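You operate a simulated robot arm through the tools that you are given. There is no shell and no other tool.

You are at the controls of a simulated robot arm. One attempt, no reset.

JOB
Strap down the crate on the trolley and park it at the wall.
Fine: crate under the strap; strap before wheeling; brake on at the end.

Only the result counts: the job must be done as asked and must still hold three seconds after the hand-in. Knocking over, shifting, dropping, spilling or breaking anything else fails it.

ROBOT AND FRAMES
A 7-joint arm with a two-finger parallel gripper, fixed in place. Base frame: the origin is at the foot of the arm, x ahead of it, y to its left, z up; the work surface is at about z = 0.8. Lengths are in m, angles in rad, forces in N, time in s.
Its first joint turns from -2.601 to 2.601 rad. Payload 3.43 kg.
Tool frame: the origin (TCP) lies between the finger pads and is the grasp point; the fingertips stand 0.03 m ahead of it; z points along the fingers, y is the line along which they close. The gripper opens to 0.094 m. The fingers are 0.028 m wide and 0.01 m thick; the gripper's body (0.05 by 0.096 m) begins 0.055 m behind the TCP.
Orientation is that of the tool frame in the base frame, as [roll, pitch, yaw] about the fixed x, y, z axes, in that order (R = Rz(yaw) Ry(pitch) Rx(roll)). With the fingers straight down and closing along the base's y, the tool's x points along the base's -x, its y along +y and its z along -z.

CONTROLS
- The arm moves only by the tool servo_tool. Its argument "commands" is a list of rows, each a list of 7 numbers: the shift along the tool's x, y, z in units of 50 mm (1.0 is 50 mm), then the turn, a rotation vector about the tool's x, y, z in units of 4 degrees (1.0 is 4 degrees), then the closure, from 0 (fully open) to 1 (shut). In form: [[x, y, z, wx, wy, wz, fingers], ...]. A call has 1 to 20 rows; each row shifts and turns the commanded pose from where the row before left it, along the tool's axes as they then stand. A call with a number of a shift or a turn outside -1 to 1 is refused whole. Each row takes 0.2 s and may step no farther than 0.05 m and 0.15 rad from the row before; otherwise, or with a gripper value out of range, the whole call is refused. Where a pose cannot be reached the arm comes as near as it can. A force on the tool above 90 N (or 10 N above the force at the start of the call, whichever is more), or a blocked arm, ends the call early, and 0.2 s more pass. Each finger travels about 0.045 m/s and halts on what it meets, pressing with about 20 N; the grip force reading is that of the motor and also rises with nothing between the fingers. The clock runs only during rows and for 0.2 s after the last one: add rows that do not move to give the fingers time. The reply holds the time, the measured pose of the TCP, the force on the tool along the base axes, the opening and the grip force, in the units named above and with some noise, with the torque about the TCP (base axes, N m) and any sound that the robot's microphone picked up.
- Cameras (640 x 400 px; columns grow to the right, rows downward): "scene" is fixed at [0.4039, -0.6475, 1.3813]; the picture's right is [0.95, -0.31, 0.00], its down [-0.10, -0.31, -0.94] and it looks along [0.29, 0.90, -0.33] (base axes); focal length 317 px, centre (320, 200). "wrist" rides on the gripper at [0.076, 0.014, -0.103] in the tool frame; the picture's right is [-0.18, 0.98, 0.00], its down [-0.75, -0.14, -0.64] and it looks along [-0.63, -0.12, 0.77] (tool axes); focal length 243 px, centre (320, 200). There is no depth. A picture from a camera that has moved, and an enlarged one, comes with that camera's place and axes in the base frame and with its lens. The place of the scene camera against the robot may be out by one fixed shift of up to 0.018 m in any direction.
- camera(camera): a new picture of that camera. The clock stands still meanwhile.
- enlarge(camera, box): a new picture of the part [left, top, right, bottom] of that camera's present view, enlarged. The clock stands still meanwhile.
- finish_job(): hands the job in; it is judged then, once.

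Places have to be worked out from the pictures, the camera data and where the tool is seen. Open the gripper and draw the arm clear of the work before you hand the job in, unless the task says otherwise.

The tools are called after "Emit:" as a command line: name --pt "numbers of a row" for each row, then --argument value for the rest, lists and objects as JSON in quotes. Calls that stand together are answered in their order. servo_tool: Moves the arm, as the interface text tells. Its arguments: {"type":"object","properties":{"commands":{"type":"array"}},"required":["commands"]} The other tools are called the same way: camera (camera) takes a picture; enlarge (camera, box) takes an enlarged picture of a part of a camera's view; finish_job () hands the job in.

At the start:

```text
t: 0.0
tool_pos: [0.6945, 0.7024, 1.2528]
tool_rot: [3.139, 0.005, 3.141]
contact_force: [0.5, 1.0, 0.3]
ft_torque: [-0.01, 0.02, -0.02]
opening: 0.0939
grip_force: 0.0
```

scene: 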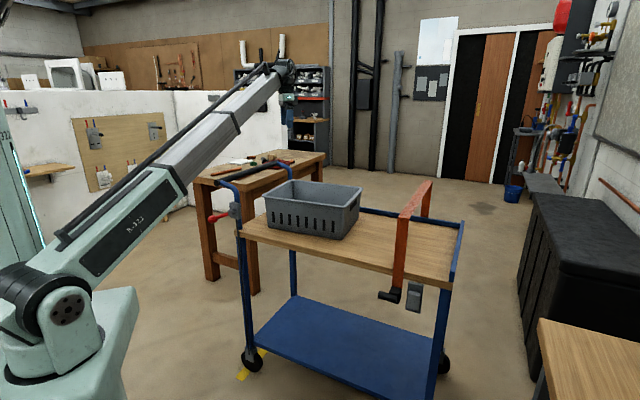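
wrist: 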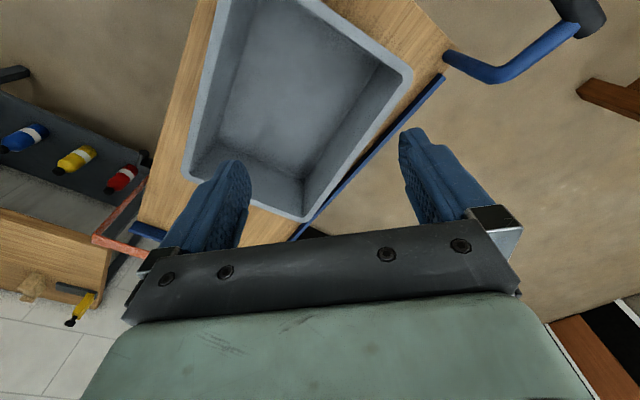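

I'll start by examining the scene closely: the trolley, crate, strap, and handle/brake need to be located.

Emit:
enlarge --camera "scene" --box '[190, 130, 350, 230]'

Emit:
enlarge --camera "scene" --box '[340, 170, 500, 320]'

Emit:
enlarge --camera "scene" --box '[200, 300, 480, 400]'

Emit:
enlarge --camera "wrist" --box '[0, 0, 640, 400]'

```text
4.00 times, centred on (270, 180) of scene
camera zoom: at [0.4039, -0.6475, 1.3813], right [0.95, -0.31, 0.0], down [-0.1, -0.31, -0.94], along [0.29, 0.9, -0.33], focal length 1266 px, centre (520, 280)
```

zoom: 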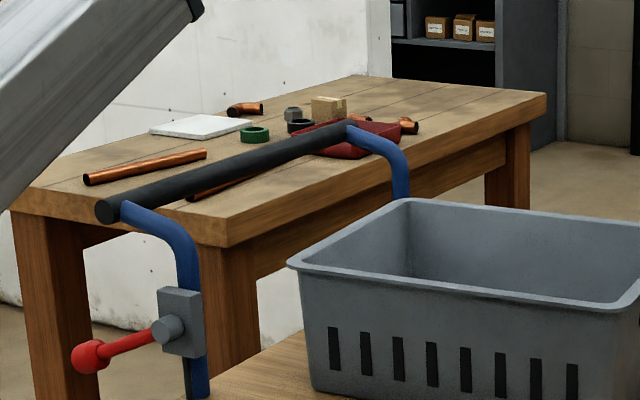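

```text
2.67 times, centred on (420, 245) of scene
camera zoom: at [0.4039, -0.6475, 1.3813], right [0.95, -0.31, 0.0], down [-0.1, -0.31, -0.94], along [0.29, 0.9, -0.33], focal length 844 px, centre (53, 80)
```

zoom: 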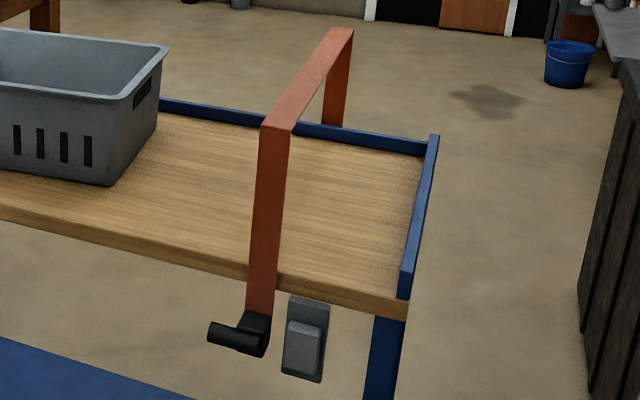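

```text
2.29 times, centred on (340, 350) of scene
camera zoom: at [0.4039, -0.6475, 1.3813], right [0.95, -0.31, 0.0], down [-0.1, -0.31, -0.94], along [0.29, 0.9, -0.33], focal length 724 px, centre (274, -143)
```

zoom: 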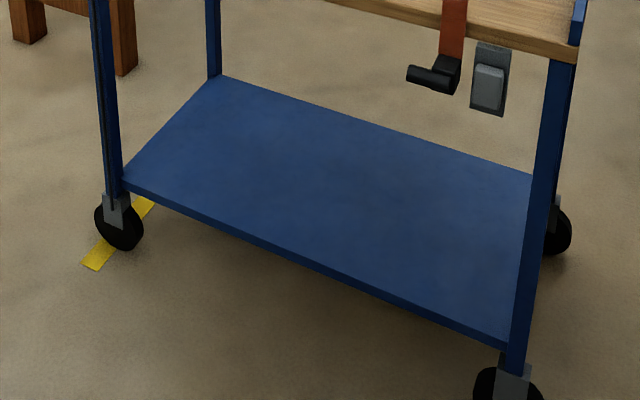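

```text
1.00 times, centred on (320, 200) of wrist (not enlarged: the box is as wide or as high as the picture)
camera zoom: at [0.6196, 0.7161, 1.3564], right [0.18, 0.98, 0.0], down [0.75, -0.14, 0.64], along [0.63, -0.12, -0.76], focal length 243 px, centre (320, 200)
```

zoom: 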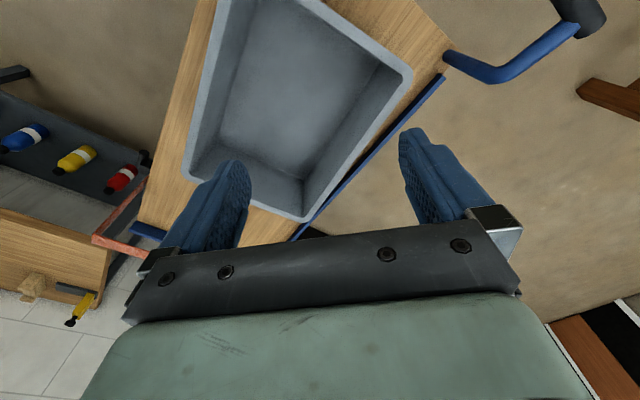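

The trolley stands diagonally, with the crate at the handle end and an orange strap arch at the far end. I'll zoom in on the strap's ratchet and grey box, the red lever, and the floor marking.

Emit:
enlarge --camera "scene" --box '[375, 260, 439, 320]'

Emit:
enlarge --camera "scene" --box '[200, 190, 264, 230]'

Emit:
enlarge --camera "scene" --box '[0, 100, 240, 250]'

Emit:
enlarge --camera "scene" --box '[480, 100, 640, 400]'

Emit:
enlarge --camera "scene" --box '[220, 330, 300, 390]'

```text
6.67 times, centred on (407, 290) of scene
camera zoom: at [0.4039, -0.6475, 1.3813], right [0.95, -0.31, 0.0], down [-0.1, -0.31, -0.94], along [0.29, 0.9, -0.33], focal length 2111 px, centre (-260, -400)
```

zoom: 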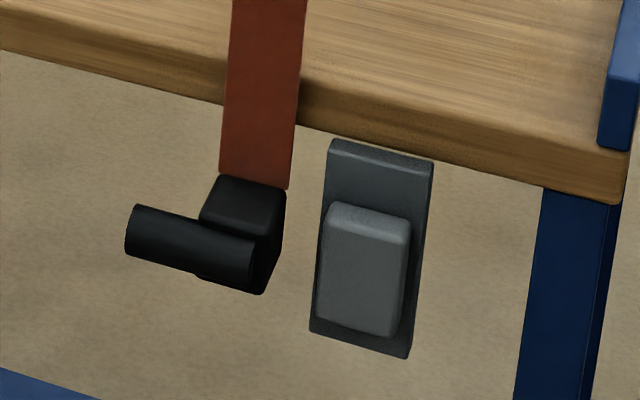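

```text
10.00 times, centred on (232, 210) of scene
camera zoom: at [0.4039, -0.6475, 1.3813], right [0.95, -0.31, 0.0], down [-0.1, -0.31, -0.94], along [0.29, 0.9, -0.33], focal length 3166 px, centre (1200, 100)
```

zoom: 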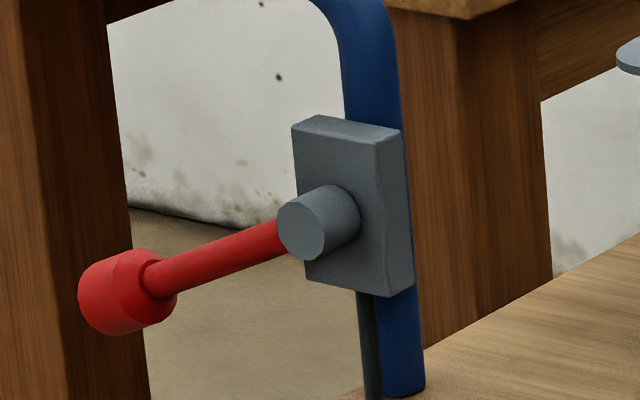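

```text
2.67 times, centred on (120, 175) of scene
camera zoom: at [0.4039, -0.6475, 1.3813], right [0.95, -0.31, 0.0], down [-0.1, -0.31, -0.94], along [0.29, 0.9, -0.33], focal length 844 px, centre (853, 267)
```

zoom: 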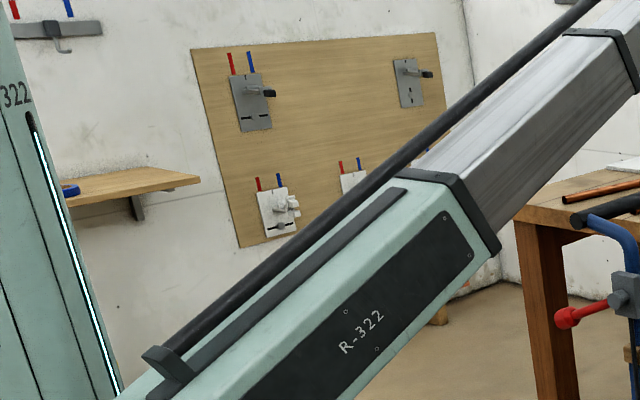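

```text
1.33 times, centred on (560, 250) of scene
camera zoom: at [0.4039, -0.6475, 1.3813], right [0.95, -0.31, 0.0], down [-0.1, -0.31, -0.94], along [0.29, 0.9, -0.33], focal length 422 px, centre (0, 133)
```

zoom: 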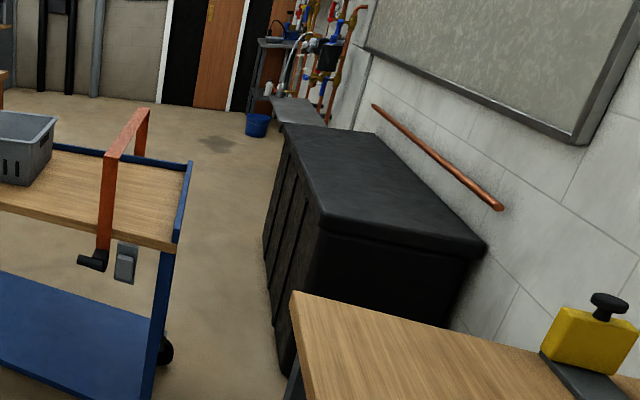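

```text
6.67 times, centred on (260, 360) of scene
camera zoom: at [0.4039, -0.6475, 1.3813], right [0.95, -0.31, 0.0], down [-0.1, -0.31, -0.94], along [0.29, 0.9, -0.33], focal length 2111 px, centre (720, -867)
```

zoom: 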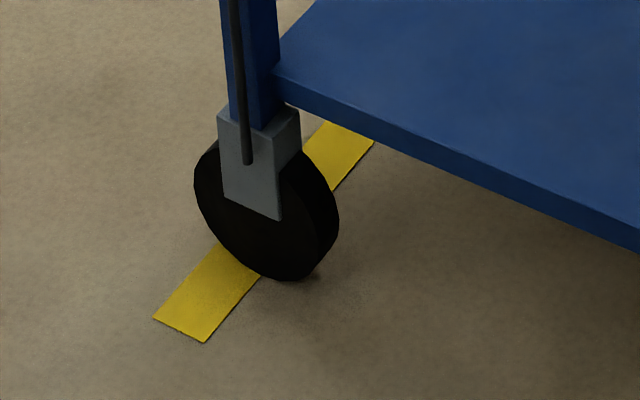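

The strap ends in a black buckle with a bar, next to a grey catch under the deck's near edge. The red lever on the handle post should be the brake, and yellow tape lies under the handle-end wheel. I'll turn the wrist to look around for the wall and any parking marks.

Emit:
servo_tool --pt "0 0 0 0 0 -1 0" --pt "0 0 0 0 0 -1 0" --pt "0 0 0 0 0 -1 0" --pt "0 0 0 0 0 -1 0" --pt "0 0 0 0 0 -1 0" --pt "0 0 0 0 0 -1 0" --pt "0 0 0 0 0 -1 0" --pt "0 0 0 0 0 -1 0" --pt "0 0 0 0 0 -1 0" --pt "0 0 0 0 0 -1 0" --pt "0 0 0 0 0 -1 0" --pt "0 0 0 0 0 -1 0"

Emit:
camera --camera "wrist"

Emit:
camera --camera "scene"

```text
t: 2.4
tool_pos: [0.6956, 0.7055, 1.2551]
tool_rot: [3.141, 0.019, -2.386]
contact_force: [7.3, 0.7, -9.0]
ft_torque: [0.42, 0.36, 0.41]
opening: 0.0942
grip_force: 0.2
stopped in row 12: the force on the tool passed its limit at 91 N (the readings are from after the stop); the commanded pose is now the measured one
```

```text
taken
camera wrist: at [0.6309, 0.6616, 1.3556], right [-0.54, 0.84, 0.01], down [0.64, 0.4, 0.66], along [0.55, 0.36, -0.75], focal length 243 px, centre (320, 200)
```

wrist: 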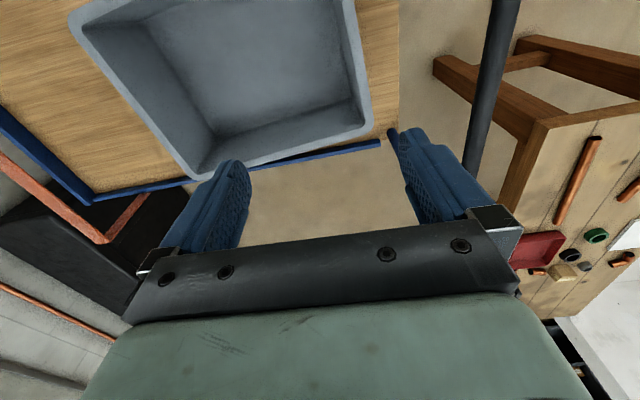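

```text
taken
```

scene: 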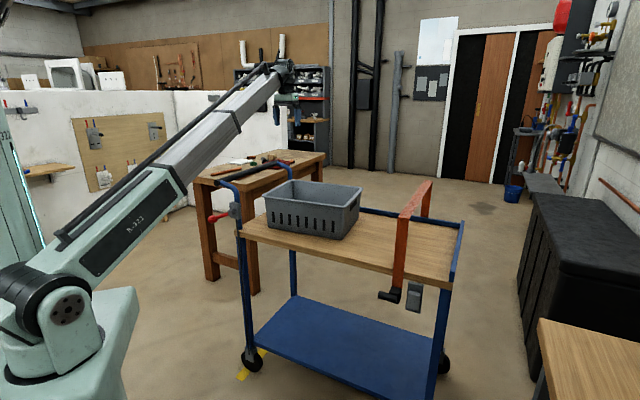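

The turn stopped at a joint limit or a brief force spike, and nothing visible has moved. I'll turn the other way to look toward the strap end and the right-hand wall.

Emit:
servo_tool --pt "0 0 0 0 0 0.5 0" --pt "0 0 0 0 0 1 0" --pt "0 0 0 0 0 1 0" --pt "0 0 0 0 0 1 0" --pt "0 0 0 0 0 1 0" --pt "0 0 0 0 0 1 0" --pt "0 0 0 0 0 1 0" --pt "0 0 0 0 0 1 0" --pt "0 0 0 0 0 1 0" --pt "0 0 0 0 0 1 0" --pt "0 0 0 0 0 1 0" --pt "0 0 0 0 0 1 0" --pt "0 0 0 0 0 1 0" --pt "0 0 0 0 0 1 0" --pt "0 0 0 0 0 1 0" --pt "0 0 0 0 0 1 0" --pt "0 0 0 0 0 1 0" --pt "0 0 0 0 0 1 0" --pt "0 0 0 0 0 1 0" --pt "0 0 0 0 0 0.5 0"

Emit:
camera --camera "wrist"

```text
t: 6.6
tool_pos: [0.6949, 0.7048, 1.2548]
tool_rot: [3.126, 0.002, 2.57]
contact_force: [-0.9, -0.9, 0.2]
ft_torque: [0.03, 0.01, -0.03]
opening: 0.0939
grip_force: 0.1
```

```text
taken
camera wrist: at [0.6399, 0.7558, 1.3577], right [0.69, 0.73, 0.02], down [0.55, -0.54, 0.64], along [0.48, -0.43, -0.77], focal length 243 px, centre (320, 200)
```

wrist: 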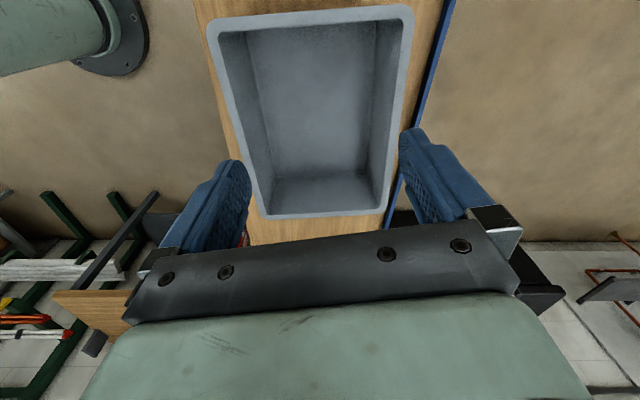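

From this view the cinder-block wall is square to the trolley's long axis, about 0.75 m beyond the strap end. So the trolley should be pushed by its handle toward the strap end. I'll move over to get a closer look at the buckle and catch.

Emit:
servo_tool --pt "-0.477 -0.779 0.1 0 0 0 0" --pt "-0.477 -0.779 0.1 0 0 0 0" --pt "-0.477 -0.779 0.1 0 0 0 0" --pt "-0.477 -0.779 0.1 0 0 0 0" --pt "-0.477 -0.779 0.1 0 0 0 0" --pt "-0.477 -0.779 0.1 0 0 0 0" --pt "-0.477 -0.779 0.1 0 0 0 0" --pt "-0.477 -0.779 0.2 0 0 0 0" --pt "-0.477 -0.779 0.2 0 0 0 0" --pt "-0.477 -0.779 0.2 0 0 0 0" --pt "-0.477 -0.779 0.2 0 0 0 0" --pt "-0.477 -0.779 0.2 0 0 0 0" --pt "-0.477 -0.779 0.2 0 0 0 0" --pt "-0.477 -0.779 0.2 0 0 0 0" --pt "-0.477 -0.779 0.2 0 0 0 0" --pt "0 0 0 0 0 0 0"

Emit:
camera --camera "wrist"

Emit:
camera --camera "scene"

```text
t: 10.0
tool_pos: [0.6905, 0.0331, 1.0969]
tool_rot: [3.124, 0.001, 2.569]
contact_force: [1.1, 0.2, -0.5]
ft_torque: [-0.01, -0.01, -0.01]
opening: 0.0938
grip_force: 0.1
out of reach, approached as far as the arm can: row 3, 4, 5, 6, 7, 8
```

```text
taken
camera wrist: at [0.6347, 0.0844, 1.1995], right [0.69, 0.73, 0.02], down [0.55, -0.54, 0.64], along [0.48, -0.43, -0.77], focal length 243 px, centre (320, 200)
```

wrist: 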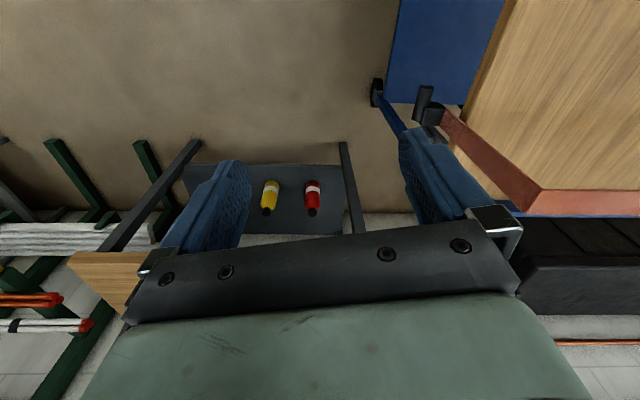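

```text
taken
```

scene: 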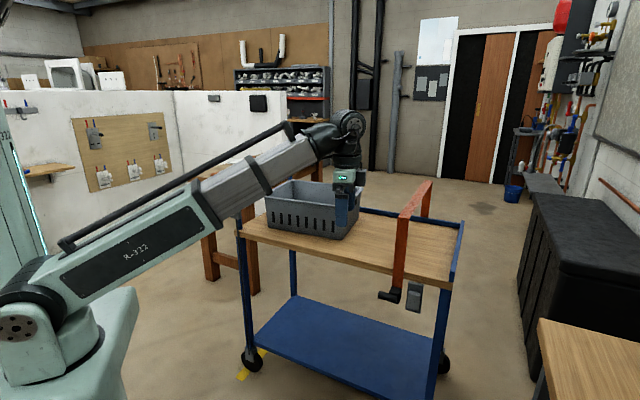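

The buckle shows at upper right of the wrist view. I'll zoom in on it.

Emit:
enlarge --camera "wrist" --box '[360, 60, 520, 160]'

Emit:
servo_tool --pt "0 0 0 0 0 -1 0" --pt "0 0 0 0 0 -1 0" --pt "0 0 0 0 0 -1 0" --pt "0 0 0 0 0 -1 0" --pt "0 0 0 0 0 -1 0" --pt "0 0 0 0 0 -1 0" --pt "0 0 0 0 0 0 0"

Emit:
camera --camera "wrist"

```text
4.00 times, centred on (440, 110) of wrist
camera zoom: at [0.6347, 0.0844, 1.1995], right [0.69, 0.73, 0.02], down [0.55, -0.54, 0.64], along [0.48, -0.43, -0.77], focal length 970 px, centre (-160, 560)
```

zoom: 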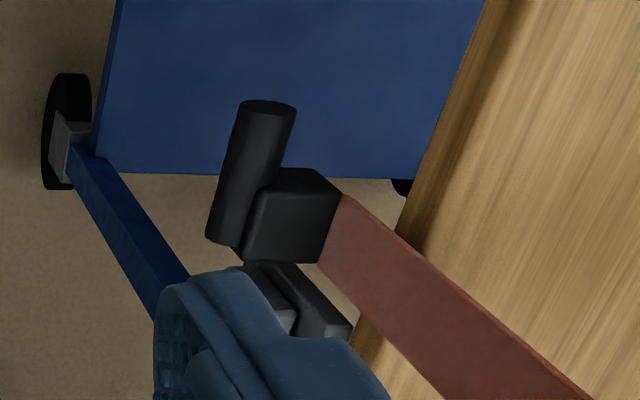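

```text
t: 11.6
tool_pos: [0.6929, 0.0308, 1.0965]
tool_rot: [3.125, 0.008, 2.991]
contact_force: [0.5, 0.3, 0.2]
ft_torque: [0.0, 0.01, 0.03]
opening: 0.0941
grip_force: 0.1
```

```text
taken
camera wrist: at [0.6207, 0.0553, 1.1982], right [0.33, 0.94, 0.02], down [0.72, -0.26, 0.65], along [0.61, -0.2, -0.76], focal length 243 px, centre (320, 200)
```

wrist: 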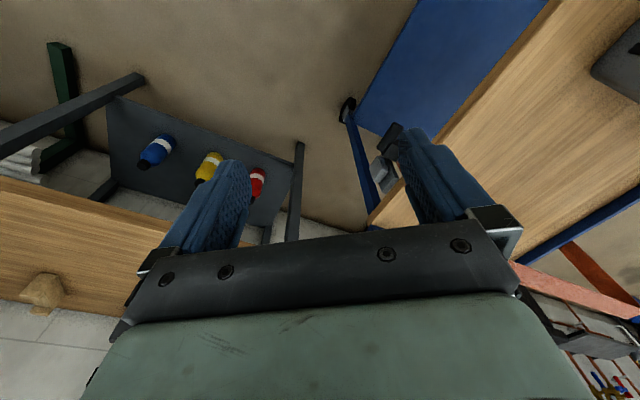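

The buckle's grip bar is at about (0.887, 0.124, 0.735), running along the trolley's length, with the grey catch about 5 cm further toward the wall. I'll tilt the camera outward to see how the strap's near and far ends are attached.

Emit:
servo_tool --pt "0 0.688 -0.4 0 0 0 0" --pt "0 0.688 -0.4 0 0 0 0" --pt "0 0.688 -0.4 0 0 0 0" --pt "0 0.688 -0.4 0 0 0 0" --pt "0 0.688 -0.4 0 0 0 0" --pt "0 0 0 0 0 -0.9 0" --pt "0 0 0 0 0 -0.9 0" --pt "0 0 0 0 0 -0.9 0" --pt "0 0 0 0 0 -0.9 0" --pt "0 0 0 0 0 -0.9 0" --pt "0 0 0 0 -1 0 0" --pt "0 0 0 0 -1 0 0" --pt "0 0 0 0 -1 0 0" --pt "0 0 0 0 -1 0 0" --pt "0 0 0 0 -1 0 0" --pt "0 0 0 0 -1 0 0" --pt "0 0 0 0 0 0 0"

Emit:
camera --camera "wrist"

```text
t: 15.2
tool_pos: [0.7396, 0.2041, 1.1588]
tool_rot: [3.126, 0.434, -2.986]
contact_force: [0.7, 0.2, 0.4]
ft_torque: [-0.01, 0.0, 0.03]
opening: 0.0939
grip_force: 0.0
out of reach, approached as far as the arm can: row 2, 3, 4, 5
```

```text
taken
camera wrist: at [0.6272, 0.1993, 1.2204], right [0.01, 1.0, 0.09], down [0.43, -0.08, 0.9], along [0.9, 0.03, -0.43], focal length 243 px, centre (320, 200)
```

wrist: 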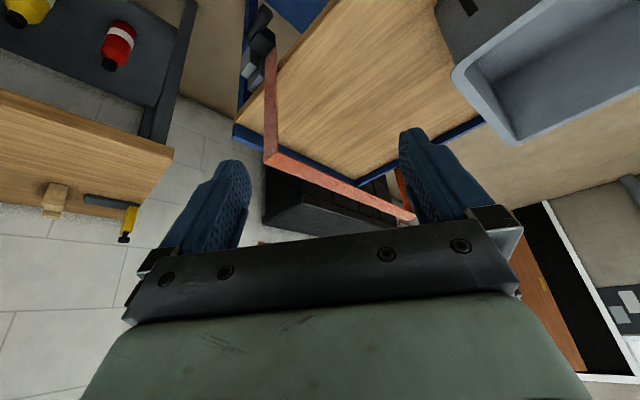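

Emit:
enlarge --camera "wrist" --box '[225, 0, 345, 100]'

Emit:
enlarge --camera "wrist" --box '[240, 120, 440, 240]'

```text
4.00 times, centred on (285, 50) of wrist
camera zoom: at [0.6272, 0.1993, 1.2204], right [0.01, 1.0, 0.09], down [0.43, -0.08, 0.9], along [0.9, 0.03, -0.43], focal length 970 px, centre (460, 800)
```

zoom: 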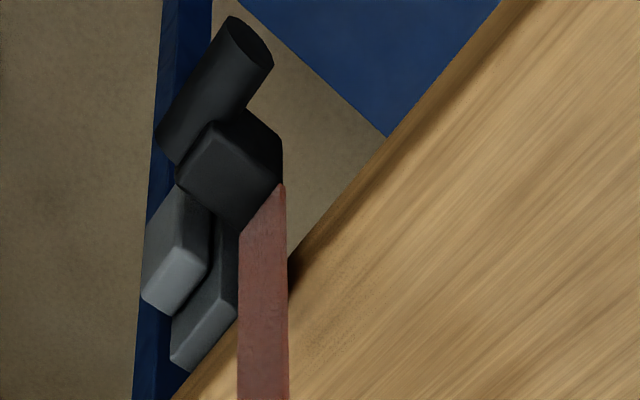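

```text
3.20 times, centred on (340, 180) of wrist
camera zoom: at [0.6272, 0.1993, 1.2204], right [0.01, 1.0, 0.09], down [0.43, -0.08, 0.9], along [0.9, 0.03, -0.43], focal length 776 px, centre (256, 264)
```

zoom: 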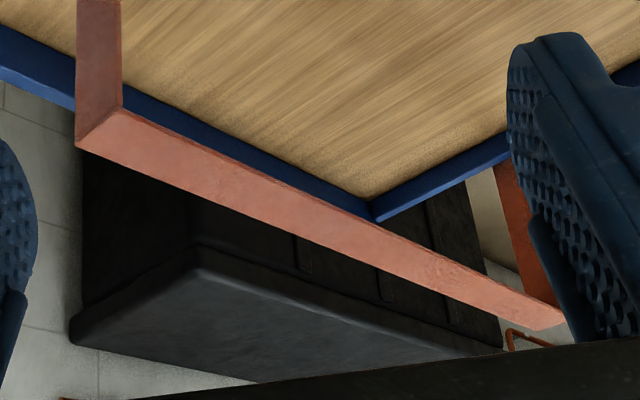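

The strap is a level arch at z≈1.0, its near leg ends in the buckle, and the crate rim at z≈0.945 will pass under it. The plan is to push the crate from its handle-end wall with both open fingertips, which keeps it square. First I'll move above the handle end to check clearances.

Emit:
servo_tool --pt "0 0 0 0 1 0 0" --pt "0 0 0 0 1 0 0" --pt "0 0 0 0 1 0 0" --pt "0 0 0 0 1 0 0" --pt "0 0 0 0 1 0 0" --pt "0 0 0 0 1 0 0" --pt "0 0 0 0 0 1 0" --pt "0 0 0 0 0 1 0" --pt "0 0 0 0 0 1 0" --pt "0 0 0 0 0 1 0" --pt "0 0 0 0 0 1 0" --pt "0 0 0 0 0 1 0" --pt "0 0 0 0 0 1 0" --pt "0 0 0 0 0 1 0" --pt "0 0 0 0 0 1 0" --pt "0 0 0 0 0 1 0" --pt "0 0 0 0 0 1 0" --pt "0 0 0 0 0 1 0" --pt "0 0 0 0 0 1 0" --pt "0 0 0 0 0 0.6 0"

Emit:
servo_tool --pt "0.8 0.432 -0.06 0 0 0 0" --pt "0.8 0.432 -0.06 0 0 0 0" --pt "0.8 0.432 -0.06 0 0 0 0" --pt "0.8 0.432 -0.06 0 0 0 0" --pt "0.8 0.432 -0.06 0 0 0 0" --pt "0.8 0.432 -0.06 0 0 0 0" --pt "0.8 0.432 -0.06 0 0 0 0" --pt "0.8 0.432 -0.06 0 0 0 0" --pt "0.8 0.432 -0.06 0 0 0 0" --pt "0.8 0.432 -0.06 0 0 0 0" --pt "0.8 0.432 -0.06 0 0 0 0" --pt "0.8 0.432 -0.06 0 0 0 0" --pt "0.8 0.432 -0.06 0 0 0 0" --pt "0 0 0 0 0 0 0"

Emit:
camera --camera "wrist"

Emit:
camera --camera "scene"

```text
t: 19.4
tool_pos: [0.7384, 0.2045, 1.1589]
tool_rot: [3.114, 0.004, 2.352]
contact_force: [0.7, -0.9, 0.4]
ft_torque: [0.0, 0.0, -0.04]
opening: 0.0939
grip_force: 0.1
```

```text
t: 22.4
tool_pos: [0.5722, 0.7716, 1.1996]
tool_rot: [3.125, -0.001, 2.354]
contact_force: [0.3, -0.8, -0.7]
ft_torque: [0.0, 0.02, -0.01]
opening: 0.094
grip_force: 0.0
out of reach, approached as far as the arm can: row 1
```

```text
taken
camera wrist: at [0.5294, 0.8335, 1.3029], right [0.83, 0.56, 0.02], down [0.42, -0.64, 0.64], along [0.37, -0.52, -0.77], focal length 243 px, centre (320, 200)
```

wrist: 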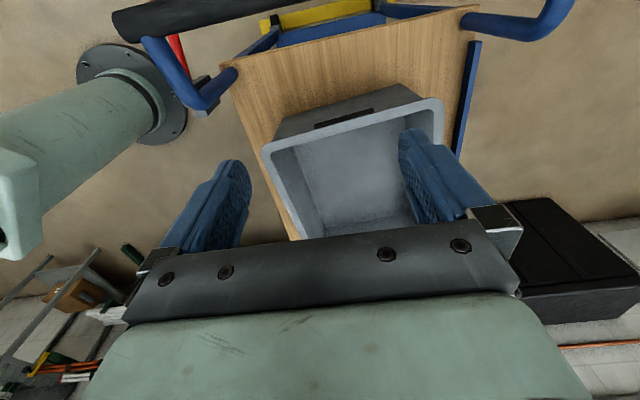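

```text
taken
```

scene: 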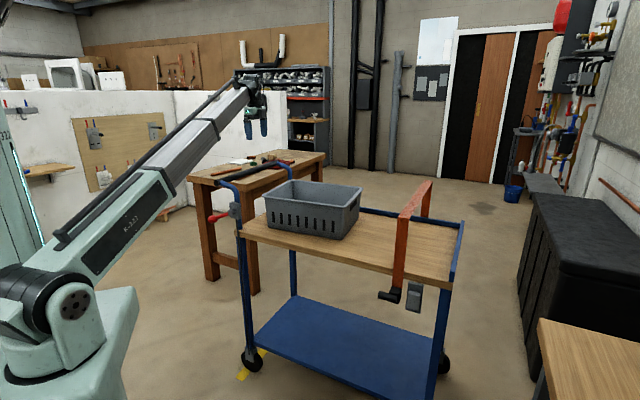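

Emit:
enlarge --camera "wrist" --box '[100, 0, 300, 125]'

Emit:
enlarge --camera "wrist" --box '[220, 60, 480, 230]'

```text
3.20 times, centred on (200, 62) of wrist
camera zoom: at [0.5294, 0.8335, 1.3029], right [0.83, 0.56, 0.02], down [0.42, -0.64, 0.64], along [0.37, -0.52, -0.77], focal length 776 px, centre (704, 640)
```

zoom: 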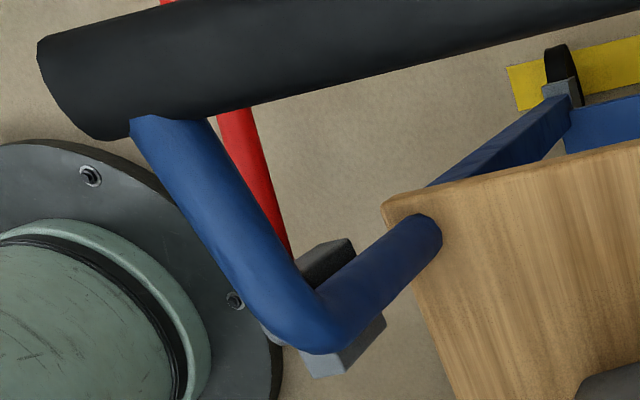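

```text
2.35 times, centred on (350, 145) of wrist
camera zoom: at [0.5294, 0.8335, 1.3029], right [0.83, 0.56, 0.02], down [0.42, -0.64, 0.64], along [0.37, -0.52, -0.77], focal length 571 px, centre (249, 329)
```

zoom: 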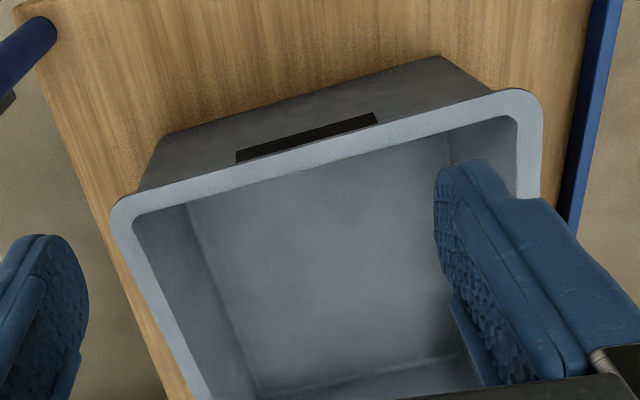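

The handle bar is at about z=1.005, u≈-0.237 (u is along the trolley toward the wall), and the crate's near wall is at u≈-0.07. I'll shift slightly, tilt outward about 16° for reach, and descend part way behind the crate.

Emit:
servo_tool --pt "-0.45 0.31 0 0 0 0 0" --pt "-0.45 0.31 0 0 0 0 0" --pt "0 0 0 -1 0 0 0" --pt "0 0 0 -1 0 0 0" --pt "0 0 0 -1 0 0 0" --pt "0 0 0 -1 0 0 0" --pt "0 -0.224 0.783 0 0 0 0" --pt "0 -0.224 0.783 0 0 0 0" --pt "0 -0.224 0.783 0 0 0 0" --pt "0 -0.224 0.783 0 0 0 0" --pt "0 0 0 0 0 0 0"

Emit:
camera --camera "wrist"

Emit:
enlarge --camera "scene" --box '[190, 80, 390, 240]'

```text
t: 24.8
tool_pos: [0.6303, 0.7649, 1.0383]
tool_rot: [2.844, 0.0, 2.354]
contact_force: [-0.2, 0.8, 0.1]
ft_torque: [0.02, 0.03, -0.01]
opening: 0.094
grip_force: 0.2
```

```text
taken
camera wrist: at [0.5661, 0.8063, 1.14], right [0.8, 0.53, 0.29], down [0.3, -0.76, 0.57], along [0.52, -0.37, -0.77], focal length 243 px, centre (320, 200)
```

wrist: 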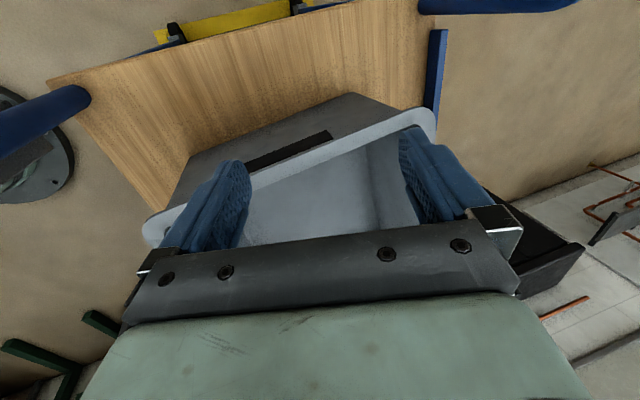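

```text
2.50 times, centred on (290, 160) of scene
camera zoom: at [0.4039, -0.6475, 1.3813], right [0.95, -0.31, 0.0], down [-0.1, -0.31, -0.94], along [0.29, 0.9, -0.33], focal length 792 px, centre (395, 300)
```

zoom: 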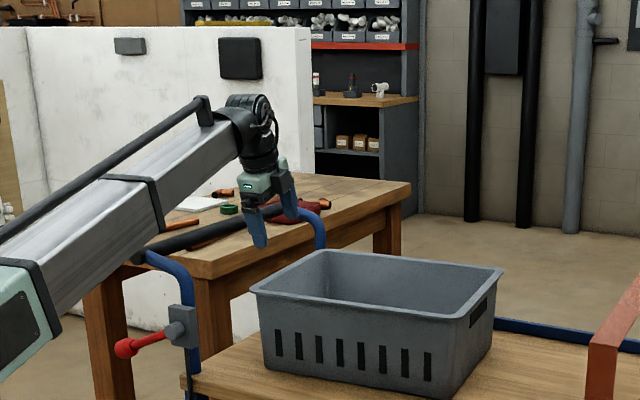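

Clearance to the crate's end wall looks like about 1–2 cm. I'll back off another centimetre and descend to z≈0.915.

Emit:
servo_tool --pt "0.2 0 0 0 0 0 0" --pt "0 -0.226 0.788 0 0 0 0" --pt "0 -0.226 0.788 0 0 0 0" --pt "0 -0.226 0.788 0 0 0 0" --pt "0 0 0 0 0 0 0"

Emit:
camera --camera "wrist"

Emit:
enlarge --camera "scene" --box '[190, 100, 390, 240]'

```text
t: 26.0
tool_pos: [0.6207, 0.7762, 0.9157]
tool_rot: [2.842, -0.001, 2.352]
contact_force: [-0.4, -0.6, 0.3]
ft_torque: [-0.04, -0.01, -0.01]
opening: 0.094
grip_force: 0.0
```

```text
taken
camera wrist: at [0.5573, 0.8173, 1.0184], right [0.8, 0.53, 0.29], down [0.3, -0.76, 0.57], along [0.52, -0.37, -0.77], focal length 243 px, centre (320, 200)
```

wrist: 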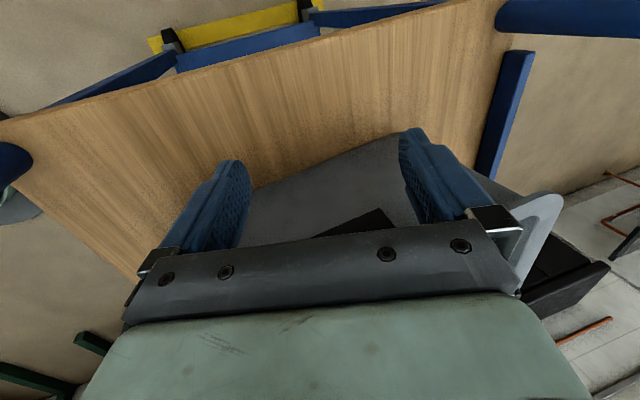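

```text
2.86 times, centred on (290, 170) of scene
camera zoom: at [0.4039, -0.6475, 1.3813], right [0.95, -0.31, 0.0], down [-0.1, -0.31, -0.94], along [0.29, 0.9, -0.33], focal length 905 px, centre (406, 286)
```

zoom: 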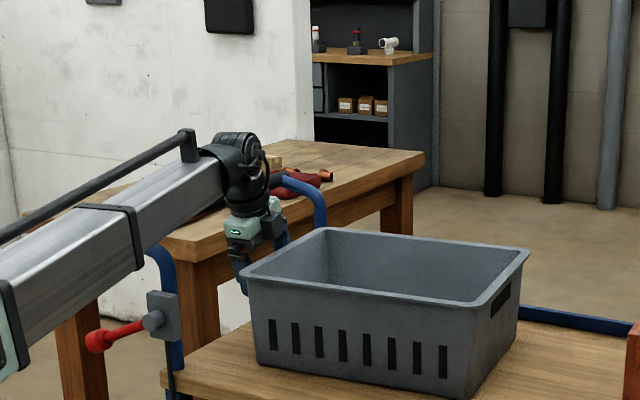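

Fingers are behind the end wall with free clearance. Now a slow 6 cm push along the trolley, then I'll check whether the crate slides and the trolley stays put.

Emit:
servo_tool --pt "-0.3 0 0 0 0 0 0" --pt "-0.3 0 0 0 0 0 0" --pt "-0.3 0 0 0 0 0 0" --pt "-0.3 0 0 0 0 0 0" --pt "0 0 0 0 0 0 0"

Emit:
camera --camera "scene"

Emit:
enlarge --camera "scene" --box '[220, 330, 300, 390]'

Emit:
camera --camera "wrist"

```text
t: 27.2
tool_pos: [0.6659, 0.731, 0.9166]
tool_rot: [2.845, -0.001, 2.351]
contact_force: [0.3, 0.3, 0.0]
ft_torque: [0.0, -0.04, 0.0]
opening: 0.0937
grip_force: 0.2
```

```text
taken
```

scene: 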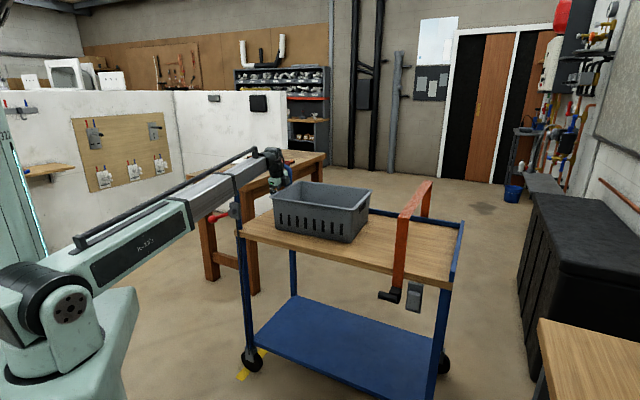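

```text
6.67 times, centred on (260, 360) of scene
camera zoom: at [0.4039, -0.6475, 1.3813], right [0.95, -0.31, 0.0], down [-0.1, -0.31, -0.94], along [0.29, 0.9, -0.33], focal length 2111 px, centre (720, -867)
```

zoom: 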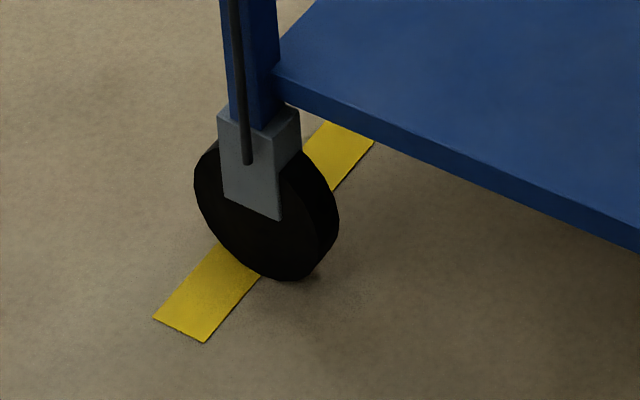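

```text
taken
camera wrist: at [0.6027, 0.7719, 1.0183], right [0.8, 0.53, 0.29], down [0.3, -0.76, 0.57], along [0.52, -0.37, -0.77], focal length 243 px, centre (320, 200)
```

wrist: 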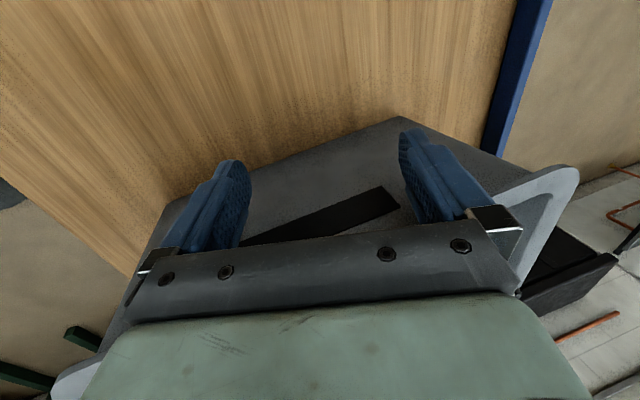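

The crate slid about 3 cm and the trolley wheel hasn't moved from the tape, so the brake appears to be on. I'll continue the push by 18 cm.

Emit:
servo_tool --pt "-0.4 0 0 0 0 0 0" --pt "-0.4 0 0 0 0 0 0" --pt "-0.4 0 0 0 0 0 0" --pt "-0.4 0 0 0 0 0 0" --pt "-0.4 0 0 0 0 0 0" --pt "-0.4 0 0 0 0 0 0" --pt "-0.4 0 0 0 0 0 0" --pt "-0.4 0 0 0 0 0 0" --pt "-0.4 0 0 0 0 0 0" --pt "0 0 0 0 0 0 0"

Emit:
camera --camera "scene"

Emit:
camera --camera "wrist"

```text
t: 29.4
tool_pos: [0.7923, 0.602, 0.9144]
tool_rot: [2.844, -0.001, 2.353]
contact_force: [-0.2, 1.7, 0.7]
ft_torque: [-0.01, -0.08, -0.12]
opening: 0.0938
grip_force: 0.2
```

```text
taken
```

scene: 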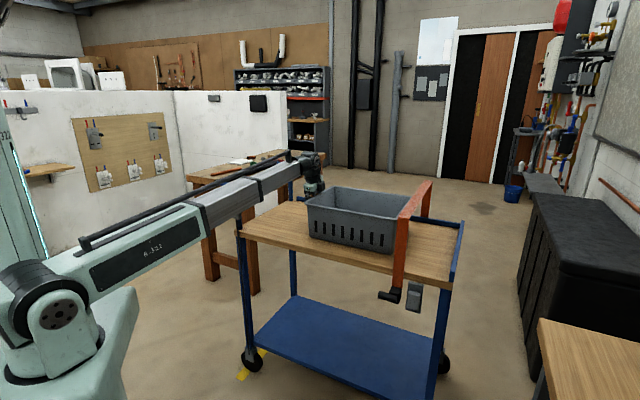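

```text
taken
camera wrist: at [0.7292, 0.6446, 1.0173], right [0.8, 0.53, 0.29], down [0.3, -0.76, 0.57], along [0.52, -0.37, -0.77], focal length 243 px, centre (320, 200)
```

wrist: 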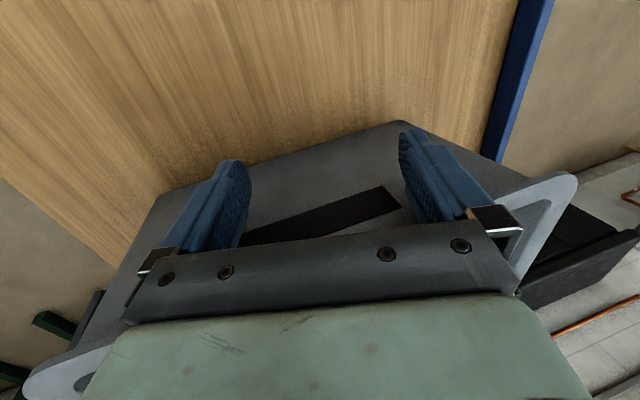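

Emit:
enlarge --camera "scene" --box '[290, 150, 480, 310]'

```text
2.50 times, centred on (385, 230) of scene
camera zoom: at [0.4039, -0.6475, 1.3813], right [0.95, -0.31, 0.0], down [-0.1, -0.31, -0.94], along [0.29, 0.9, -0.33], focal length 792 px, centre (158, 125)
```

zoom: 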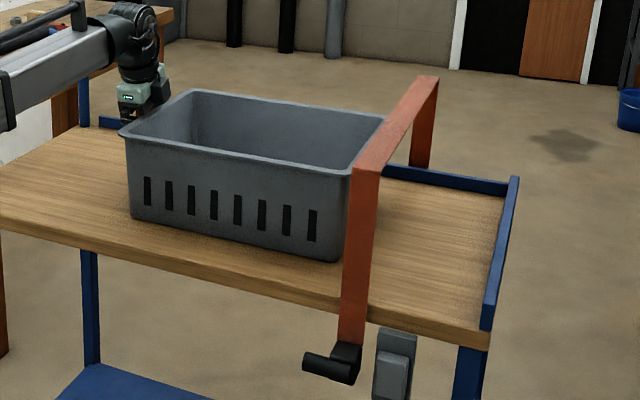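

The crate is aligned and about to pass under the strap with room above and to both sides. I'll keep pushing along the same line.

Emit:
servo_tool --pt "-0.4 0 0 0 0 0 0" --pt "-0.4 0 0 0 0 0 0" --pt "-0.4 0 0 0 0 0 0" --pt "-0.4 0 0 0 0 0 0" --pt "-0.4 0 0 0 0 0 0" --pt "0 0 0 0 0 0 0"

Emit:
enlarge --camera "scene" --box '[290, 150, 480, 310]'

Emit:
camera --camera "wrist"

```text
t: 30.8
tool_pos: [0.8633, 0.5327, 0.9163]
tool_rot: [2.845, -0.002, 2.353]
contact_force: [-0.3, 0.0, 0.3]
ft_torque: [-0.05, -0.02, -0.02]
opening: 0.0939
grip_force: 0.1
```

```text
2.50 times, centred on (385, 230) of scene
camera zoom: at [0.4039, -0.6475, 1.3813], right [0.95, -0.31, 0.0], down [-0.1, -0.31, -0.94], along [0.29, 0.9, -0.33], focal length 792 px, centre (158, 125)
```

zoom: 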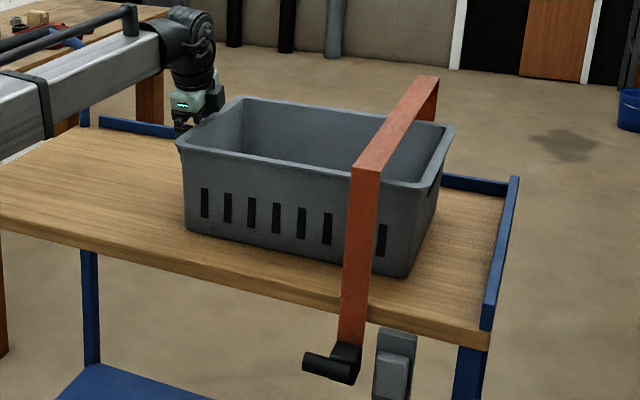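

```text
taken
camera wrist: at [0.7996, 0.5741, 1.018], right [0.8, 0.53, 0.29], down [0.3, -0.76, 0.57], along [0.52, -0.37, -0.77], focal length 243 px, centre (320, 200)
```

wrist: 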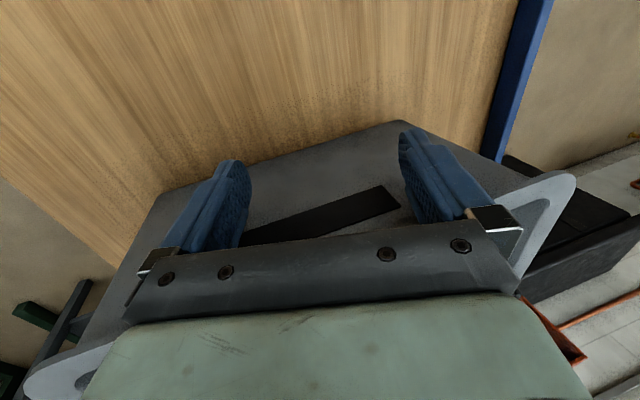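

The crate is under the strap but not yet centred. There is about 10 cm left before the end rail, so I'll push another 8 cm.

Emit:
servo_tool --pt "-0.4 0 0 0 0 0 0" --pt "-0.4 0 0 0 0 0 0" --pt "-0.4 0 0 0 0 0 0" --pt "-0.4 0 0 0 0 0 0" --pt "0 0 0 0 0 0 0"

Emit:
enlarge --camera "scene" --box '[290, 150, 480, 310]'

Emit:
camera --camera "scene"

```text
t: 32.0
tool_pos: [0.9194, 0.4764, 0.9177]
tool_rot: [2.846, -0.002, 2.353]
contact_force: [-1.2, 1.7, 0.9]
ft_torque: [-0.09, -0.07, -0.17]
opening: 0.0939
grip_force: 0.0
```

```text
2.50 times, centred on (385, 230) of scene
camera zoom: at [0.4039, -0.6475, 1.3813], right [0.95, -0.31, 0.0], down [-0.1, -0.31, -0.94], along [0.29, 0.9, -0.33], focal length 792 px, centre (158, 125)
```

zoom: 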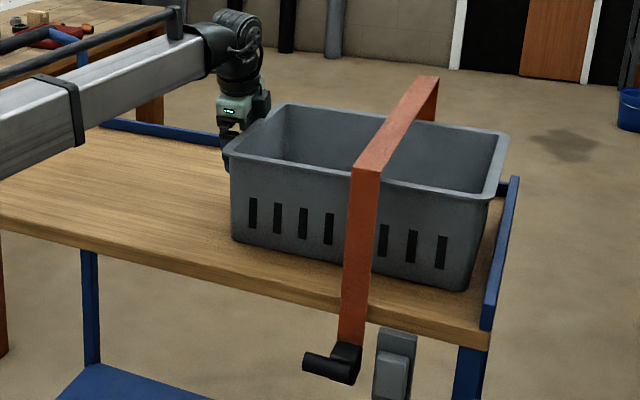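

```text
taken
```

scene: 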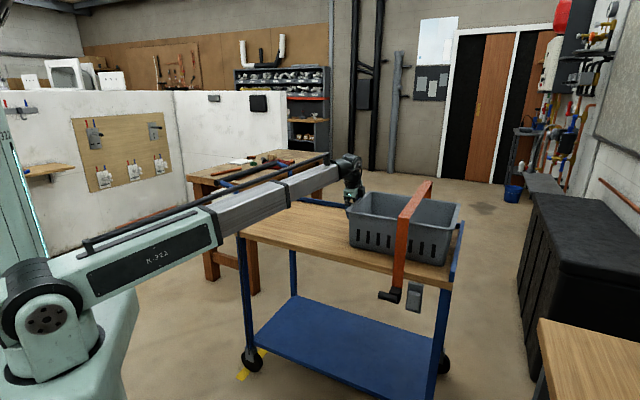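

The strap now crosses near the middle of the crate (over its fifth of eight slots), and the trolley hasn't moved. I'll back the fingers off, rise, and draw in toward the robot to go for the buckle.

Emit:
servo_tool --pt "0.6 0 0 0 0 0 0" --pt "0.6 0 0 0 0 0 0" --pt "0 0.22 -0.769 0 0 0 0" --pt "0 0.22 -0.769 0 0 0 0" --pt "0 0.22 -0.769 0 0 0 0" --pt "0 0.22 -0.769 0 0 0 0" --pt "0 0.22 -0.769 0 0 0 0" --pt "0 -0.8 -0.23 0 0 0 0" --pt "0 -0.8 -0.23 0 0 0 0" --pt "0 -0.8 -0.23 0 0 0 0" --pt "0 -0.8 -0.23 0 0 0 0" --pt "0 -0.8 -0.23 0 0 0 0" --pt "0 -0.8 -0.23 0 0 0 0" --pt "0 0 0 0 0 0 0"

Emit:
camera --camera "wrist"

Emit:
camera --camera "scene"

```text
t: 35.0
tool_pos: [0.6948, 0.3371, 1.1051]
tool_rot: [2.844, -0.003, 2.353]
contact_force: [-0.4, -0.9, 0.8]
ft_torque: [0.05, 0.01, -0.01]
opening: 0.0942
grip_force: 0.1
```

```text
taken
camera wrist: at [0.6311, 0.3791, 1.2089], right [0.8, 0.53, 0.29], down [0.3, -0.76, 0.57], along [0.52, -0.37, -0.77], focal length 243 px, centre (320, 200)
```

wrist: 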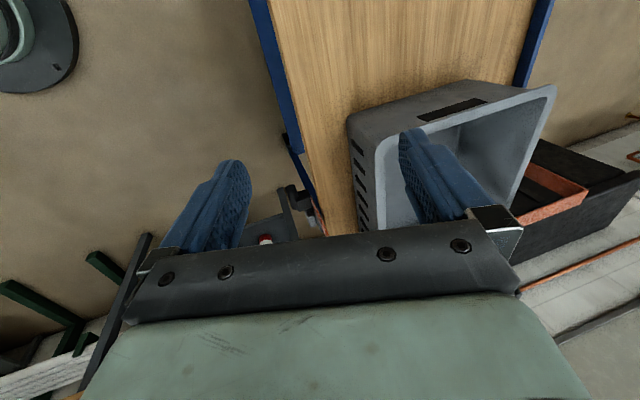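

```text
taken
```

scene: 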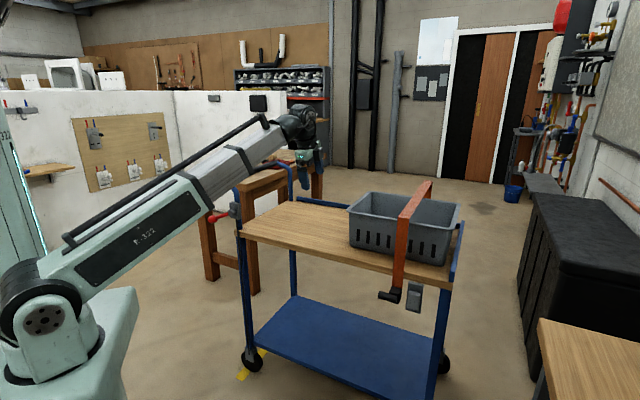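

Now I'll move to a viewpoint just robot-side of the buckle, with a bit more outward tilt, to see the grip bar and catch closely.

Emit:
servo_tool --pt "-0.513 -0.5 0.393 0 0 0 0" --pt "-0.513 -0.5 0.393 0 0 0 0" --pt "-0.513 -0.5 0.393 0 0 0 0" --pt "-0.513 -0.5 0.393 0 0 0 0" --pt "-0.513 -0.5 0.393 0 0 0 0" --pt "-0.513 -0.5 0.393 0 0 0 0" --pt "0 0 0 -1 0 0 0" --pt "0 0 0 -1 0 0 0" --pt "0 0 0 0 0 0 0"

Emit:
camera --camera "wrist"

Emit:
enlarge --camera "wrist" --box '[240, 80, 420, 230]'

Emit:
enlarge --camera "scene" --box '[340, 180, 480, 310]'

```text
t: 37.0
tool_pos: [0.7295, 0.1531, 0.9523]
tool_rot: [2.703, 0.0, 2.352]
contact_force: [-0.1, 0.0, 0.1]
ft_torque: [0.0, 0.01, 0.01]
opening: 0.094
grip_force: 0.1
```

```text
taken
camera wrist: at [0.6553, 0.1848, 1.0511], right [0.76, 0.5, 0.42], down [0.25, -0.82, 0.52], along [0.6, -0.29, -0.75], focal length 243 px, centre (320, 200)
```

wrist: 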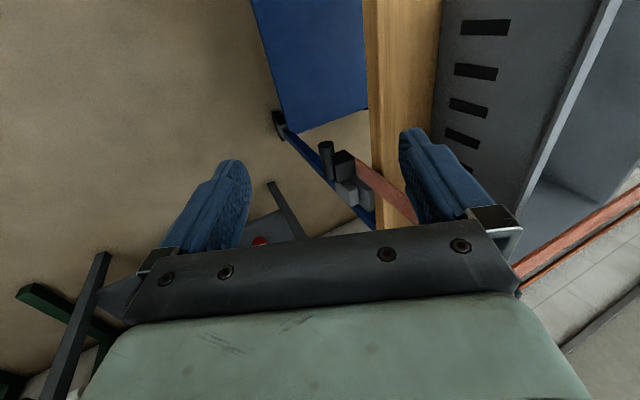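

```text
2.67 times, centred on (330, 155) of wrist
camera zoom: at [0.6553, 0.1848, 1.0511], right [0.76, 0.5, 0.42], down [0.25, -0.82, 0.52], along [0.6, -0.29, -0.75], focal length 647 px, centre (293, 320)
```

zoom: 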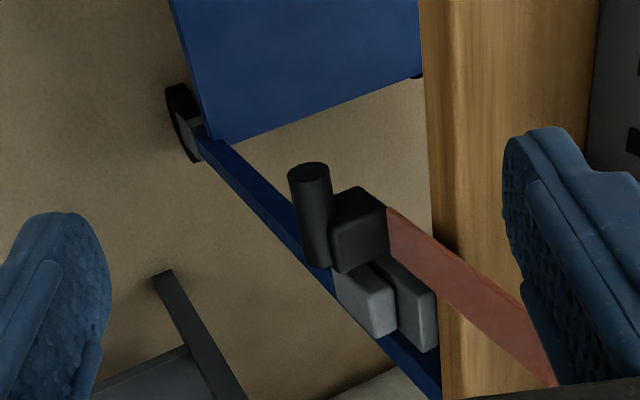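

```text
3.08 times, centred on (410, 245) of scene
camera zoom: at [0.4039, -0.6475, 1.3813], right [0.95, -0.31, 0.0], down [-0.1, -0.31, -0.94], along [0.29, 0.9, -0.33], focal length 974 px, centre (43, 62)
```

zoom: 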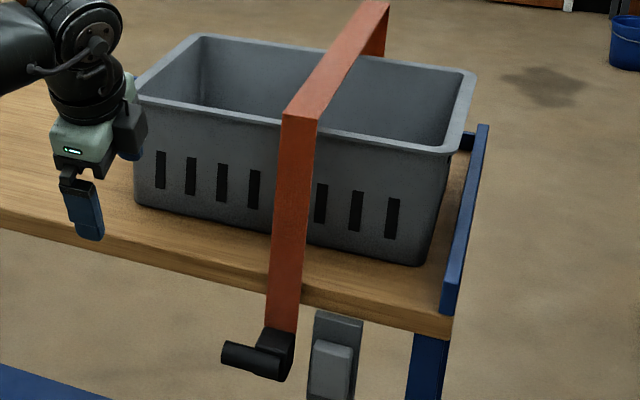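

The grip bar is roughly 5–6 cm long at u≈0.50–0.56, v≈0.72, z≈0.73, and about 3 cm of it is clear of the buckle block. I'll move to a pre-grasp pose 10 cm back along the tool axis with the fingers partly closed.

Emit:
servo_tool --pt "-0.533 -0.041 0.708 0 0 0 0.36" --pt "-0.533 -0.041 0.708 0 0 0 0.36" --pt "-0.533 -0.041 0.708 0 0 0 0.36" --pt "-0.533 -0.041 0.708 0 0 0 0.36" --pt "0 0 0 0 0 0 0.36"

Emit:
camera --camera "wrist"

Emit:
enlarge --camera "scene" --box '[340, 180, 480, 310]'

```text
t: 38.2
tool_pos: [0.84, 0.115, 0.8207]
tool_rot: [2.704, -0.001, 2.353]
contact_force: [-0.8, -0.3, -0.3]
ft_torque: [-0.01, 0.04, 0.02]
opening: 0.06
grip_force: 0.0
```

```text
taken
camera wrist: at [0.7656, 0.1479, 0.9195], right [0.76, 0.5, 0.42], down [0.25, -0.82, 0.52], along [0.6, -0.29, -0.75], focal length 243 px, centre (320, 200)
```

wrist: 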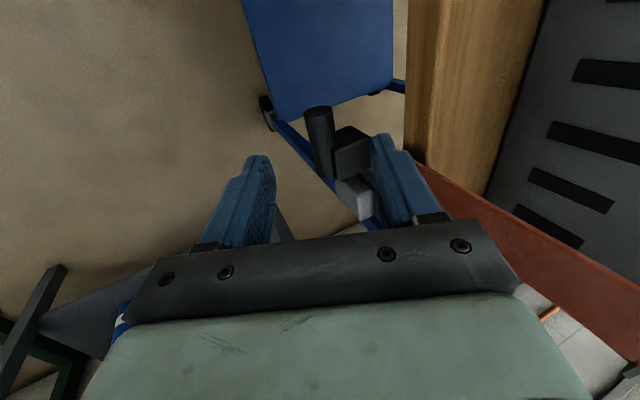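

```text
3.08 times, centred on (410, 245) of scene
camera zoom: at [0.4039, -0.6475, 1.3813], right [0.95, -0.31, 0.0], down [-0.1, -0.31, -0.94], along [0.29, 0.9, -0.33], focal length 974 px, centre (43, 62)
```

zoom: 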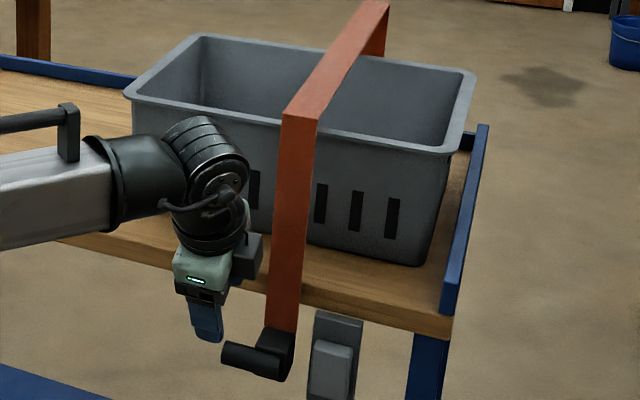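

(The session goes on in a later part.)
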